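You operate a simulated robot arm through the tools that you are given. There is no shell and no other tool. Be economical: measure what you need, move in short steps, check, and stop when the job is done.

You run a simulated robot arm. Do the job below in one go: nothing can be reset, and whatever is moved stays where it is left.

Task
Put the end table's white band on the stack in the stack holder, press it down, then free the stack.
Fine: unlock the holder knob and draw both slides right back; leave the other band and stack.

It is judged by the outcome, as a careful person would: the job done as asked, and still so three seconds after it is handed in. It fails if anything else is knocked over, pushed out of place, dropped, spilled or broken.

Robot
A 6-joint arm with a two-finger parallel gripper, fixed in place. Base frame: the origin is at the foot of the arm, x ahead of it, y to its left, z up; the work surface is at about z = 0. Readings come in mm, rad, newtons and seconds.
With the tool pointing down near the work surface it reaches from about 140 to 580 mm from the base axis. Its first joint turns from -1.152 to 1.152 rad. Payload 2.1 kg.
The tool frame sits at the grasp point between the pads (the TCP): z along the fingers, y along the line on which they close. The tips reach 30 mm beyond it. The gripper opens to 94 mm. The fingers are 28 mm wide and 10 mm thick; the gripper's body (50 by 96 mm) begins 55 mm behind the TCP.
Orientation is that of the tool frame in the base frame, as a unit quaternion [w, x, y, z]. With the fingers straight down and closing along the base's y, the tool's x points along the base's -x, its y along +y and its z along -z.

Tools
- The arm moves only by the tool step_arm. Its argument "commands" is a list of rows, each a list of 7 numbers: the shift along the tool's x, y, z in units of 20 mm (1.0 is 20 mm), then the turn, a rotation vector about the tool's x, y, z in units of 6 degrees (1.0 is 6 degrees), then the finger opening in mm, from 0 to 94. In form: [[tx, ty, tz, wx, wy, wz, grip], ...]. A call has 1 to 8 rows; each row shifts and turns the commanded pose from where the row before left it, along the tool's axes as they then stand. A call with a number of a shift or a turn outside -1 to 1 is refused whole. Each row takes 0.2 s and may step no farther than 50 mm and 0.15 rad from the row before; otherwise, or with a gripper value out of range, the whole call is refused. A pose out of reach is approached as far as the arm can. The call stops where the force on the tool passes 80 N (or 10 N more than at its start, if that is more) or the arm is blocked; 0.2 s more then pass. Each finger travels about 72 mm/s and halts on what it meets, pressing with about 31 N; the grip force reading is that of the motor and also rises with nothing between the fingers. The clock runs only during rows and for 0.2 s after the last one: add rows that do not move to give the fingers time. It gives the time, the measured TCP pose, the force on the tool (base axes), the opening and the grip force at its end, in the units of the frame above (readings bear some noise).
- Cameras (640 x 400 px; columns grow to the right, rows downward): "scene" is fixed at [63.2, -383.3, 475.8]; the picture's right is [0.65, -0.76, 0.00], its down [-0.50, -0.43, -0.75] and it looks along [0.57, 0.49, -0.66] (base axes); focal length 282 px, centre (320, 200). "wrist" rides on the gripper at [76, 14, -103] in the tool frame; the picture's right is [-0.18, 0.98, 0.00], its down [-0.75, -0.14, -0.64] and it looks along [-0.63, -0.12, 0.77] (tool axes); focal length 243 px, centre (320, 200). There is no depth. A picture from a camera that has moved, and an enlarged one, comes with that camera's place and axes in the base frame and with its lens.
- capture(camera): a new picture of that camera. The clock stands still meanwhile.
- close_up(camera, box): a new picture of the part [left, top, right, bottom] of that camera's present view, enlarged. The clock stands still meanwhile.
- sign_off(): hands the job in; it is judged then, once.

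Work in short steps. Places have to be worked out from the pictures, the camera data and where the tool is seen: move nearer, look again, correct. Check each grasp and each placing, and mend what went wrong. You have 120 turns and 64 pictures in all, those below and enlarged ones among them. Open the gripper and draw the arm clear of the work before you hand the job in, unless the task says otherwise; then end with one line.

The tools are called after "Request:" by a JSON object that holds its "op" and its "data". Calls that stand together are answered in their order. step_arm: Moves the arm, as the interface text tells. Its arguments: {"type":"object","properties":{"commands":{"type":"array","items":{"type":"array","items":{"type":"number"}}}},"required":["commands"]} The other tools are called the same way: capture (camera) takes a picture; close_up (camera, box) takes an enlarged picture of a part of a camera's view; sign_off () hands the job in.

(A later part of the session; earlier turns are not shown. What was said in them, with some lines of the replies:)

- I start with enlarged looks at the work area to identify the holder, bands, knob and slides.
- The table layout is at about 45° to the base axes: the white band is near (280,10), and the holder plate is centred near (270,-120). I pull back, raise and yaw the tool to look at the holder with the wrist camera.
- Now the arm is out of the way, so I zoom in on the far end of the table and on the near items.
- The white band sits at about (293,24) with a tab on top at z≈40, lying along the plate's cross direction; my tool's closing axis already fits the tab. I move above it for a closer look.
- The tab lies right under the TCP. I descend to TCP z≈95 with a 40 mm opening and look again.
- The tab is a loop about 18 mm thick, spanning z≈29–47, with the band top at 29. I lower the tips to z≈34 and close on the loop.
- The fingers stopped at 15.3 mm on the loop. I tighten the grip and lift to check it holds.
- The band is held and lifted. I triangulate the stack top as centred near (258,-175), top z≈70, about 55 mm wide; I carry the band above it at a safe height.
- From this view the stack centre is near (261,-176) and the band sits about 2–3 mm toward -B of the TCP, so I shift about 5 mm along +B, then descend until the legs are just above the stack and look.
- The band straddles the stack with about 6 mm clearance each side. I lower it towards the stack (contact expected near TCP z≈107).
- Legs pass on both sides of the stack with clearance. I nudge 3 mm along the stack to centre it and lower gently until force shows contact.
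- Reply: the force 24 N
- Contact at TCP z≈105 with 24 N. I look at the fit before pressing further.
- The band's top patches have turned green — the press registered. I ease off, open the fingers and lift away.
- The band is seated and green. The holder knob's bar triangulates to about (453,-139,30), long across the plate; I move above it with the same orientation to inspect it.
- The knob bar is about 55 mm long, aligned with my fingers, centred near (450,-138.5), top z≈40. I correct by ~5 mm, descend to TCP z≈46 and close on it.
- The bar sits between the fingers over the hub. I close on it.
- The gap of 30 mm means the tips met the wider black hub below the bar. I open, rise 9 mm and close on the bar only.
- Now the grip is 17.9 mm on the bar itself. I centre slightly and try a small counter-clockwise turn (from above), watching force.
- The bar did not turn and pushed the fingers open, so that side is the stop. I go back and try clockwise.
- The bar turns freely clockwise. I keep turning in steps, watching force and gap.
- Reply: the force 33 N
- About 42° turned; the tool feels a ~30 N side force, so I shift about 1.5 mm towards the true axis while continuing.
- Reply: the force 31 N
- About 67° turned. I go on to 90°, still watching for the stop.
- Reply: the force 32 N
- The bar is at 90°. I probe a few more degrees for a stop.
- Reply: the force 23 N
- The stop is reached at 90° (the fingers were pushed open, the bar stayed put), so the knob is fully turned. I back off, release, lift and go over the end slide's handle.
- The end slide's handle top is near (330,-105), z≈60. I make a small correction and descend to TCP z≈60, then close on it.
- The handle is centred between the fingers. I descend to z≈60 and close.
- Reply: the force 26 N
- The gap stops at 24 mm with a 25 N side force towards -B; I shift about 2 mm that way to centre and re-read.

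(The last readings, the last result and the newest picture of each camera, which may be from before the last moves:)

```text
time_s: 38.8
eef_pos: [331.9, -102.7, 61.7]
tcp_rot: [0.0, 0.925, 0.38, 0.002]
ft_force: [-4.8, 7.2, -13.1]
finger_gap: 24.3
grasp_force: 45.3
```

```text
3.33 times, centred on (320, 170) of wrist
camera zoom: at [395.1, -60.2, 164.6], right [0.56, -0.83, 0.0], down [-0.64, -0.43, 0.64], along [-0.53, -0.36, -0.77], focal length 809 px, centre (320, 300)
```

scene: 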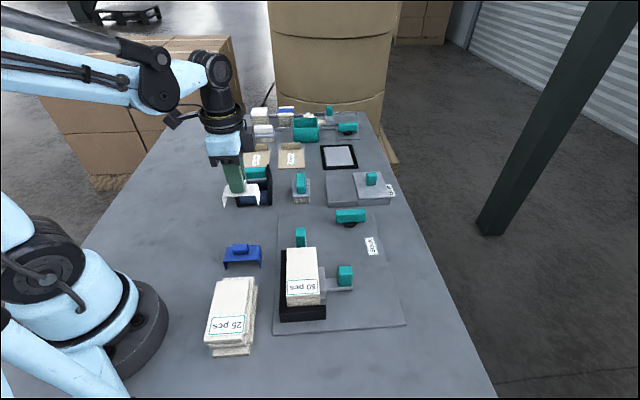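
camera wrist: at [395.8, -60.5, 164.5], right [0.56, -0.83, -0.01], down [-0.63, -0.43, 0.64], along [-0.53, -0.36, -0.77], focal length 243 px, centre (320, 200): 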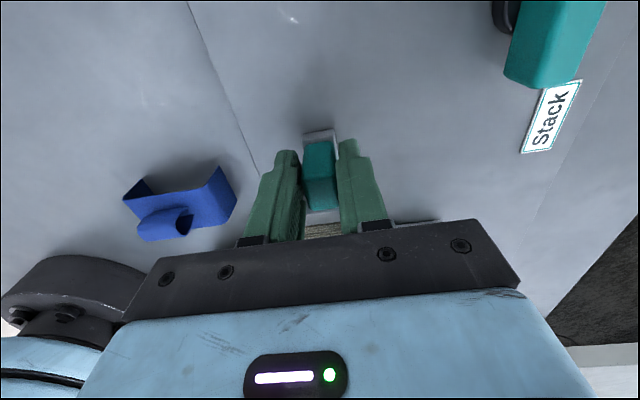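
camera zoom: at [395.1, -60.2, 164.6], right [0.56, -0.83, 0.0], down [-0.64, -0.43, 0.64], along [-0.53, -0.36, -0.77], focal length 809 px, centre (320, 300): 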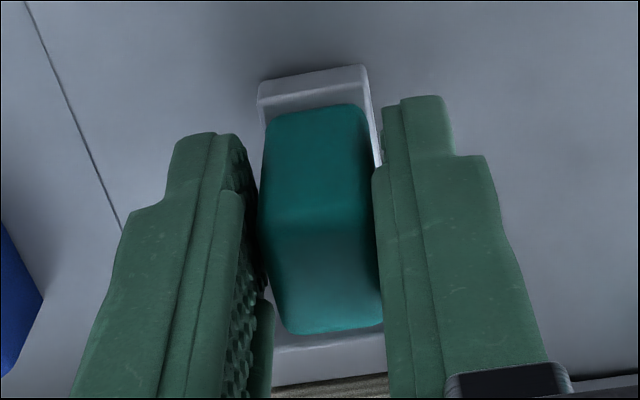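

The handle (~24 mm) is gripped. I draw it along +A gently, watching the force.

Request:
{"op": "step_arm", "data": {"commands": [[0.25, -0.02, 0, 0, 0, 0, 8], [0.25, 0, 0, 0, 0, 0, 8], [0.25, 0, 0, 0, 0, 0, 8], [0.25, 0, 0, 0, 0, 0, 8]]}}

Request:
{"op": "close_up", "data": {"camera": "scene", "box": [250, 190, 420, 330]}}

```text
time_s: 39.8
eef_pos: [345.0, -88.8, 61.0]
tcp_rot: [0.0, 0.924, 0.382, 0.002]
ft_force: [3.6, -4.6, 6.8]
finger_gap: 24.2
grasp_force: 44.8
```

```text
2.86 times, centred on (335, 260) of scene
camera zoom: at [63.2, -383.3, 475.8], right [0.65, -0.76, 0.0], down [-0.5, -0.43, -0.75], along [0.57, 0.49, -0.66], focal length 805 px, centre (277, 29)
```

zoom: 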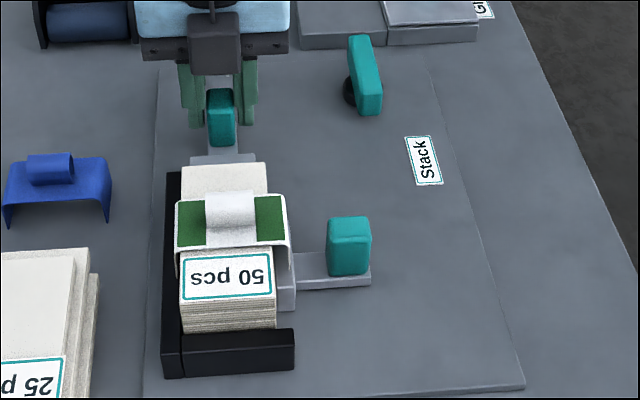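

The slide moves freely (18 mm so far). I keep drawing until the stop is felt.

Request:
{"op": "step_arm", "data": {"commands": [[0.3, 0, 0, 0, 0, 0, 8], [0.3, 0, 0, 0, 0, 0, 8], [0.3, 0, 0, 0, 0, 0, 8], [0.3, 0, 0, 0, 0, 0, 8]]}}

```text
time_s: 40.8
eef_pos: [362.2, -73.0, 60.8]
tcp_rot: [-0.001, 0.924, 0.382, 0.002]
ft_force: [7.9, -9.1, 15.4]
finger_gap: 24.1
grasp_force: 44.6
```

Request:
{"op": "step_arm", "data": {"commands": [[0.25, -0.02, 0, 0, 0, 0, 8], [0.25, 0, 0, 0, 0, 0, 8], [0.25, 0, 0, 0, 0, 0, 8]]}}

Request:
{"op": "close_up", "data": {"camera": "scene", "box": [250, 170, 420, 310]}}

```text
time_s: 41.6
eef_pos: [372.4, -63.0, 61.2]
tcp_rot: [0.001, 0.925, 0.381, 0.002]
ft_force: [15.3, -16.3, 12.1]
finger_gap: 24.4
grasp_force: 45.0
```

```text
2.86 times, centred on (335, 240) of scene
camera zoom: at [63.2, -383.3, 475.9], right [0.65, -0.76, 0.0], down [-0.5, -0.43, -0.75], along [0.57, 0.49, -0.66], focal length 805 px, centre (277, 86)
```

zoom: 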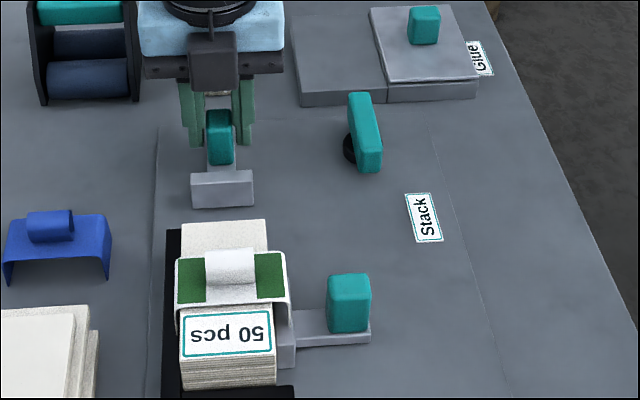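

No stop yet (57 mm drawn; only a side force towards +B, which I relieve). I continue.

Request:
{"op": "step_arm", "data": {"commands": [[0.2, 0.06, 0, 0, 0, 0, 8], [0.25, 0.02, 0, 0, 0, 0, 8], [0.25, 0, 0, 0, 0, 0, 8], [0.25, 0, 0, 0, 0, 0, 8]]}}

```text
time_s: 42.6
eef_pos: [385.1, -50.6, 61.2]
tcp_rot: [0.0, 0.925, 0.38, -0.004]
ft_force: [-34.8, -20.9, -3.5]
finger_gap: 24.1
grasp_force: 44.6
```

A 40 N reaction along -A shows the end stop, at about 75 mm of travel. I release, lift and look.

Request:
{"op": "step_arm", "data": {"commands": [[0.05, 0, 0, 0, 0, 0, 8], [-0.05, 0, 0, 0, 0, 0, 8], [0, 0, 0, 0, 0, 0, 24], [0, 0, 0, 0, 0, 0, 34], [0, 0, 0, 0, 0, 0, 40], [0, 0, 0, 0, 0, 0, 40], [0, 0, -0.9, 0, 0, 0, 40], [0, 0, -1, 0, 0, 0, 40]]}}

Request:
{"op": "step_arm", "data": {"commands": [[0, 0, -1, 0, 0, 0, 40], [0, 0, -1, 0, 0, 0, 40], [0, 0, -1, 0, 0, 0, 40]]}}

Request:
{"op": "close_up", "data": {"camera": "scene", "box": [250, 170, 420, 310]}}

```text
time_s: 44.4
eef_pos: [385.0, -48.5, 98.4]
tcp_rot: [-0.001, 0.925, 0.381, 0.002]
ft_force: [0.1, -0.4, 0.0]
finger_gap: 40.0
grasp_force: 0.1
```

```text
time_s: 45.2
eef_pos: [387.2, -48.3, 159.7]
tcp_rot: [-0.002, 0.925, 0.381, 0.002]
ft_force: [0.0, -0.4, -0.7]
finger_gap: 39.9
grasp_force: 0.0
```

```text
2.86 times, centred on (335, 240) of scene
camera zoom: at [63.2, -383.3, 475.8], right [0.65, -0.76, 0.0], down [-0.5, -0.43, -0.75], along [0.57, 0.49, -0.66], focal length 805 px, centre (277, 86)
```

zoom: 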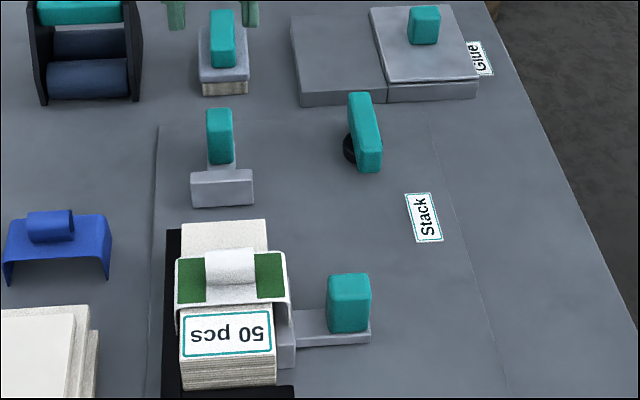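

The slide looks nearly where it was at 57 mm of travel, so the last part was finger slip against the stop. I regrip it to confirm with a short pull that it is at its stop.

Request:
{"op": "step_arm", "data": {"commands": [[-0.95, -0.02, 0.8, 0, 0, 0, 44], [0, 0, 0.9, 0, 0, 0, 44], [0, 0, 0.9, 0, 0, 0, 44], [0, 0, 0.9, 0, 0, 0, 44], [0, 0, 0.9, 0, 0, 0, 44], [0, 0, 0.7, 0, 0, 0, 44], [0, 0, 0, 0, 0, 0, 34], [0, 0, 0, 0, 0, 0, 24]]}}

Request:
{"op": "step_arm", "data": {"commands": [[0, 0, 0, 0, 0, 0, 14], [0, 0, 0, 0, 0, 0, 6], [0, 0, 0, 0, 0, 0, 6]]}}

Request:
{"op": "step_arm", "data": {"commands": [[0.1, 0, 0, 0, 0, 0, 6], [0.1, 0, 0, 0, 0, 0, 6], [0, 0, 0, 0, 0, 0, 6]]}}

```text
time_s: 47.0
eef_pos: [372.1, -60.7, 56.9]
tcp_rot: [-0.001, 0.924, 0.382, 0.002]
ft_force: [0.7, -0.2, 0.2]
finger_gap: 24.6
grasp_force: 0.1
```

```text
time_s: 47.8
eef_pos: [373.9, -61.8, 57.0]
tcp_rot: [-0.001, 0.924, 0.382, 0.001]
ft_force: [0.8, -0.5, -8.0]
finger_gap: 24.2
grasp_force: 45.1
```

```text
time_s: 48.6
eef_pos: [373.7, -61.1, 57.1]
tcp_rot: [0.002, 0.925, 0.38, -0.004]
ft_force: [-29.1, -25.3, -6.7]
finger_gap: 24.4
grasp_force: 45.4
```

The 4 mm pull gave 38 N and no motion, so the end slide is fully back. I release, lift, and turn the gripper back 90° for the side slide.

Request:
{"op": "step_arm", "data": {"commands": [[-0.2, 0, 0, 0, 0, 0, 6], [0, 0, 0, 0, 0, 0, 24], [0, 0, 0, 0, 0, 0, 34], [0, 0, 0, 0, 0, 0, 44], [0, 0, 0, 0, 0, 0, 44], [0, 0, -1, 0, 0, 0, 44], [0, 0, -1, 0, 0, 0, 44], [0, 0, -1, 0, 0, 0, 44]]}}

Request:
{"op": "step_arm", "data": {"commands": [[0, 0, -1, 0, 0, 0, 44], [0, 0, -1, 0, 0, -0.9, 44], [0, 0, 0, 0, 0, -1, 44], [0, 0, 0, 0, 0, -1, 44], [0, 0, 0, 0, 0, -1, 44], [0, 0, 0, 0, 0, -1, 44], [0, 0, 0, 0, 0, -1, 44], [0, 0, 0, 0, 0, -1, 44]]}}

Request:
{"op": "step_arm", "data": {"commands": [[0, 0, 0, 0, 0, -1, 44], [0, 0, 0, 0, 0, -1, 44], [0, 0, 0, 0, 0, -1, 44], [0, 0, 0, 0, 0, -1, 44], [0, 0, 0, 0, 0, -1, 44], [0, 0, 0, 0, 0, -1, 44], [0, 0, 0, 0, 0, -1, 44], [0, 0, 0, 0, 0, -1.0, 44]]}}

```text
time_s: 50.4
eef_pos: [372.6, -60.7, 117.3]
tcp_rot: [-0.001, 0.925, 0.381, 0.002]
ft_force: [0.8, 1.3, 0.3]
finger_gap: 44.0
grasp_force: 0.1
```

```text
time_s: 52.2
eef_pos: [374.0, -62.1, 156.5]
tcp_rot: [0.001, 0.73, 0.684, 0.002]
ft_force: [-0.2, 0.2, -0.7]
finger_gap: 44.1
grasp_force: 0.1
```

```text
time_s: 54.0
eef_pos: [372.8, -62.1, 156.0]
tcp_rot: [0.001, 0.389, 0.921, 0.002]
ft_force: [0.3, 0.4, -0.3]
finger_gap: 44.1
grasp_force: 0.0
```

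Now I move above the side slide's handle, near (313,-225).

Request:
{"op": "step_arm", "data": {"commands": [[-0.46, -0.99, 0, 0, 0, -0.13, 44], [-0.46, -0.99, 0, 0, 0, 0, 44], [-0.46, -0.99, 0, 0, 0, 0, 44], [-0.46, -0.99, 0, 0, 0, 0, 44], [-0.46, -0.99, 0, 0, 0, 0, 44], [-0.46, -0.99, 0, 0, 0, 0, 44], [-0.46, -0.99, 0, 0, 0, 0, 44], [-0.46, -0.99, 0, 0, 0, 0, 44]]}}

Request:
{"op": "capture", "data": {"camera": "wrist"}}

```text
time_s: 55.8
eef_pos: [312.4, -226.8, 156.5]
tcp_rot: [0.001, 0.383, 0.924, 0.002]
ft_force: [-0.5, 0.0, 0.9]
finger_gap: 44.0
grasp_force: 0.1
```

```text
19 pictures are left
camera wrist: at [268.4, -163.1, 259.6], right [0.83, 0.56, 0.0], down [0.43, -0.63, 0.64], along [0.36, -0.53, -0.77], focal length 243 px, centre (320, 200)
```

wrist: 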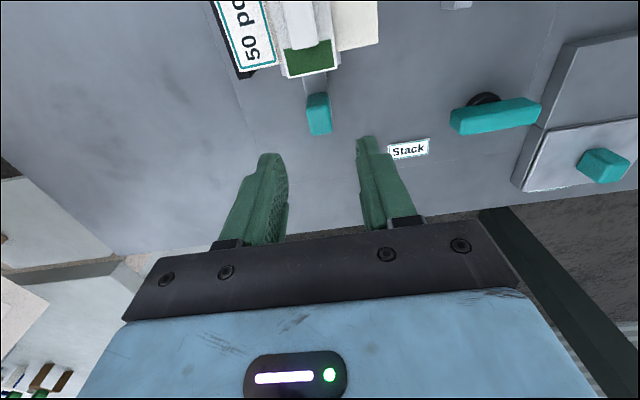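

The handle lies directly under the TCP and is narrow along my closing axis. I descend to z≈58 and close.

Request:
{"op": "step_arm", "data": {"commands": [[0, 0, 0.9, 0, 0, 0, 44], [0, 0, 0.9, 0, 0, 0, 44], [0, 0, 0.9, 0, 0, 0, 44], [0, 0, 0.9, 0, 0, 0, 44], [0, 0, 0.7, 0, 0, 0, 44], [0, 0, 0, 0, 0, 0, 44]]}}

Request:
{"op": "capture", "data": {"camera": "wrist"}}

```text
time_s: 57.2
eef_pos: [311.0, -226.2, 70.2]
tcp_rot: [0.0, 0.383, 0.924, 0.001]
ft_force: [0.2, -0.6, 0.0]
finger_gap: 44.0
grasp_force: 0.0
```

```text
18 pictures are left
camera wrist: at [268.6, -162.8, 173.4], right [0.83, 0.56, 0.0], down [0.43, -0.63, 0.64], along [0.36, -0.53, -0.77], focal length 243 px, centre (320, 200)
```

wrist: 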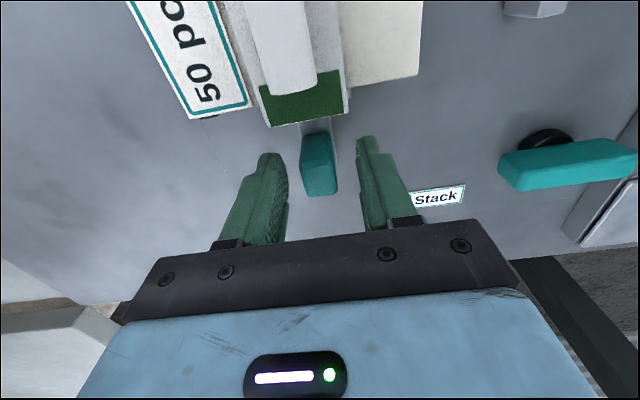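

The handle is between the fingers. I go 12 mm lower and close.

Request:
{"op": "step_arm", "data": {"commands": [[0, 0, 0.6, 0, 0, 0, 44], [0, 0, 0, 0, 0, 0, 34], [0, 0, 0, 0, 0, 0, 24], [0, 0, 0, 0, 0, 0, 14], [0, 0, 0, 0, 0, 0, 6], [0, 0, 0, 0, 0, 0, 6]]}}

Request:
{"op": "step_arm", "data": {"commands": [[-0.2, 0, 0, 0, 0, 0, 6], [-0.25, 0, 0, 0, 0, 0, 6], [-0.25, 0, 0, 0, 0, 0, 6]]}}

Request:
{"op": "close_up", "data": {"camera": "scene", "box": [250, 190, 420, 330]}}

```text
time_s: 58.6
eef_pos: [311.7, -226.4, 58.9]
tcp_rot: [0.0, 0.384, 0.923, 0.001]
ft_force: [-13.7, -14.3, -11.4]
finger_gap: 24.5
grasp_force: 44.8
```

```text
time_s: 59.4
eef_pos: [321.0, -236.7, 58.0]
tcp_rot: [0.0, 0.384, 0.923, 0.0]
ft_force: [-14.8, -13.7, -11.8]
finger_gap: 23.9
grasp_force: 45.6
```

```text
2.86 times, centred on (335, 260) of scene
camera zoom: at [63.3, -383.3, 475.8], right [0.65, -0.76, 0.0], down [-0.5, -0.43, -0.75], along [0.57, 0.49, -0.66], focal length 805 px, centre (277, 29)
```

zoom: 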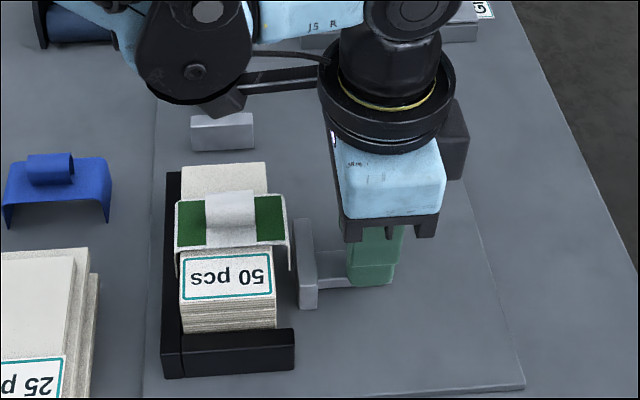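

The side slide moves freely and the stack stays. I relieve the side force and keep drawing along +B.

Request:
{"op": "step_arm", "data": {"commands": [[-0.25, -0.06, 0, 0, 0, 0, 6], [-0.25, 0, 0, 0, 0, 0, 6], [-0.25, 0, 0, 0, 0, 0, 6], [-0.25, 0, 0, 0, 0, 0, 6]]}}

Request:
{"op": "step_arm", "data": {"commands": [[-0.2, 0, 0, 0, 0, 0, 6], [-0.2, 0, 0, 0, 0, 0, 6], [0, 0, 0, 0, 0, 0, 6]]}}

```text
time_s: 60.4
eef_pos: [335.4, -252.0, 59.6]
tcp_rot: [0.0, 0.383, 0.924, 0.001]
ft_force: [-9.1, -7.4, -1.8]
finger_gap: 24.3
grasp_force: 45.0
```

```text
time_s: 61.2
eef_pos: [340.1, -256.3, 57.0]
tcp_rot: [0.001, 0.383, 0.924, 0.002]
ft_force: [-8.1, -6.6, 2.5]
finger_gap: 24.3
grasp_force: 44.6
```

About 42 mm drawn, no stop yet; continuing.

Request:
{"op": "step_arm", "data": {"commands": [[-0.2, 0, 0, 0, 0, 0, 6], [-0.2, 0, 0, 0, 0, 0, 6], [0, 0, 0, 0, 0, 0, 6]]}}

Request:
{"op": "step_arm", "data": {"commands": [[-0.2, 0, 0, 0, 0, 0, 6], [-0.2, 0, 0, 0, 0, 0, 6], [0, 0, 0, 0, 0, 0, 6]]}}

```text
time_s: 62.0
eef_pos: [346.6, -262.0, 58.0]
tcp_rot: [0.001, 0.383, 0.924, 0.003]
ft_force: [-6.9, -7.7, 11.0]
finger_gap: 24.4
grasp_force: 44.8
```

```text
time_s: 62.8
eef_pos: [350.2, -265.7, 58.4]
tcp_rot: [-0.006, 0.383, 0.924, 0.005]
ft_force: [-34.7, 21.7, 11.8]
finger_gap: 24.4
grasp_force: 44.9
```

A 40 N reaction along -B marks the stop at about 55 mm. I back off 2 mm of command, release, and lift.

Request:
{"op": "step_arm", "data": {"commands": [[0.12, 0, 0, 0, 0, 0, 6], [0, 0, 0, 0, 0, 0, 24], [0, 0, 0, 0, 0, 0, 34], [0, 0, 0, 0, 0, 0, 44], [0, 0, 0, 0, 0, 0, 44], [0, 0, -1, 0, 0, 0, 44], [0, 0, -1, 0, 0, 0, 44], [0, 0, -1, 0, 0, 0, 44]]}}

Request:
{"op": "step_arm", "data": {"commands": [[0, 0, -1, 0, 0, 0, 44], [0, 0, -1, 0, 0, 0, 44], [0.5, 0, -1, 0, 0, 0, 44], [1, 0, -1, 0, 0, 0, 44], [1, 0, -1, 0, 0, 0, 44], [1, 0, -1, 0, 0, 0, 44], [1, 0, -1, 0, 0, 0, 44]]}}

Request:
{"op": "capture", "data": {"camera": "wrist"}}

Request:
{"op": "close_up", "data": {"camera": "scene", "box": [190, 180, 430, 340]}}

```text
time_s: 64.6
eef_pos: [348.7, -267.5, 119.1]
tcp_rot: [0.001, 0.383, 0.924, 0.002]
ft_force: [0.4, 0.0, 0.3]
finger_gap: 43.8
grasp_force: 0.0
```

```text
time_s: 66.2
eef_pos: [287.3, -201.9, 258.6]
tcp_rot: [0.0, 0.382, 0.924, 0.002]
ft_force: [1.0, -0.3, 0.1]
finger_gap: 43.8
grasp_force: 0.0
```

```text
16 pictures are left
camera wrist: at [242.7, -138.8, 362.3], right [0.83, 0.56, 0.0], down [0.43, -0.63, 0.64], along [0.36, -0.53, -0.77], focal length 243 px, centre (320, 200)
```

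wrist: 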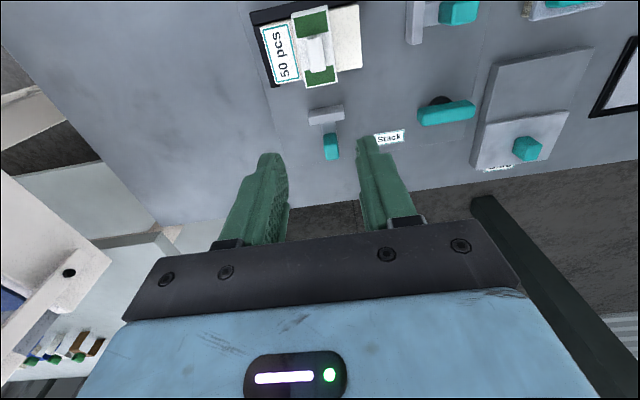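

```text
2.50 times, centred on (310, 260) of scene
camera zoom: at [63.3, -383.3, 475.8], right [0.65, -0.76, 0.0], down [-0.5, -0.43, -0.75], along [0.57, 0.49, -0.66], focal length 704 px, centre (345, 50)
```

zoom: 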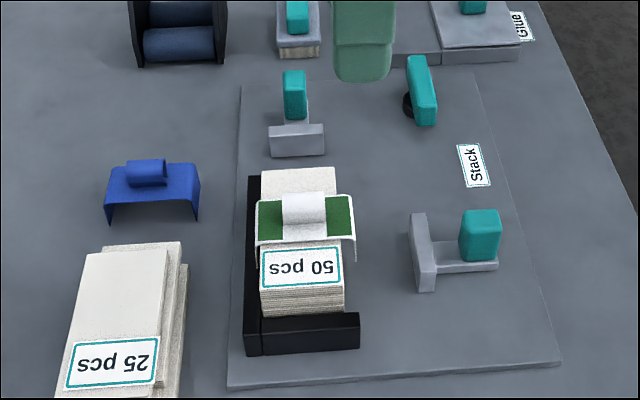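

Both slides are back at their stops, the knob is at 90°, the band sits green across the stack, and the blue band and other stack are untouched. I draw the arm further clear and take a last look.

Request:
{"op": "step_arm", "data": {"commands": [[0.9, 0.3, -0.5, 0, 0, 0, 60], [0.9, 0.3, -0.5, 0, 0, 0, 80], [0.9, 0.3, -0.5, 0, 0, 0, 94], [0.9, 0.3, -0.4, 0, 0, 0, 94], [0.9, 0.3, -0.3, 0, 0, 0, 94], [0.9, 0.3, 0, 0, 0, 0, 94], [0.9, 0.3, 0, 0, 0, 0, 94], [0, 0, 0, 0, 0, 0, 94]]}}

Request:
{"op": "capture", "data": {"camera": "scene"}}

```text
time_s: 68.0
eef_pos: [226.5, -85.0, 302.2]
tcp_rot: [0.001, 0.383, 0.924, 0.002]
ft_force: [0.1, 0.0, 0.0]
finger_gap: 94.1
grasp_force: 0.0
```

```text
14 pictures are left
```

scene: 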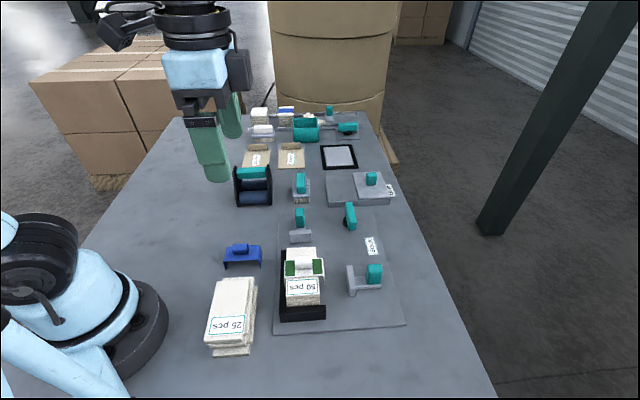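

The last picture shows everything in place and the arm clear, so I hand the job in.

Request:
{"op": "sign_off", "data": {}}

```text
The job is handed in.
```

The white band is on the 50 pcs stack and pressed down (its top patches turned green). The knob is turned 90° clockwise to its stop, both slides are drawn back to theirs, and the blue band and the 25 pcs stack were left alone.
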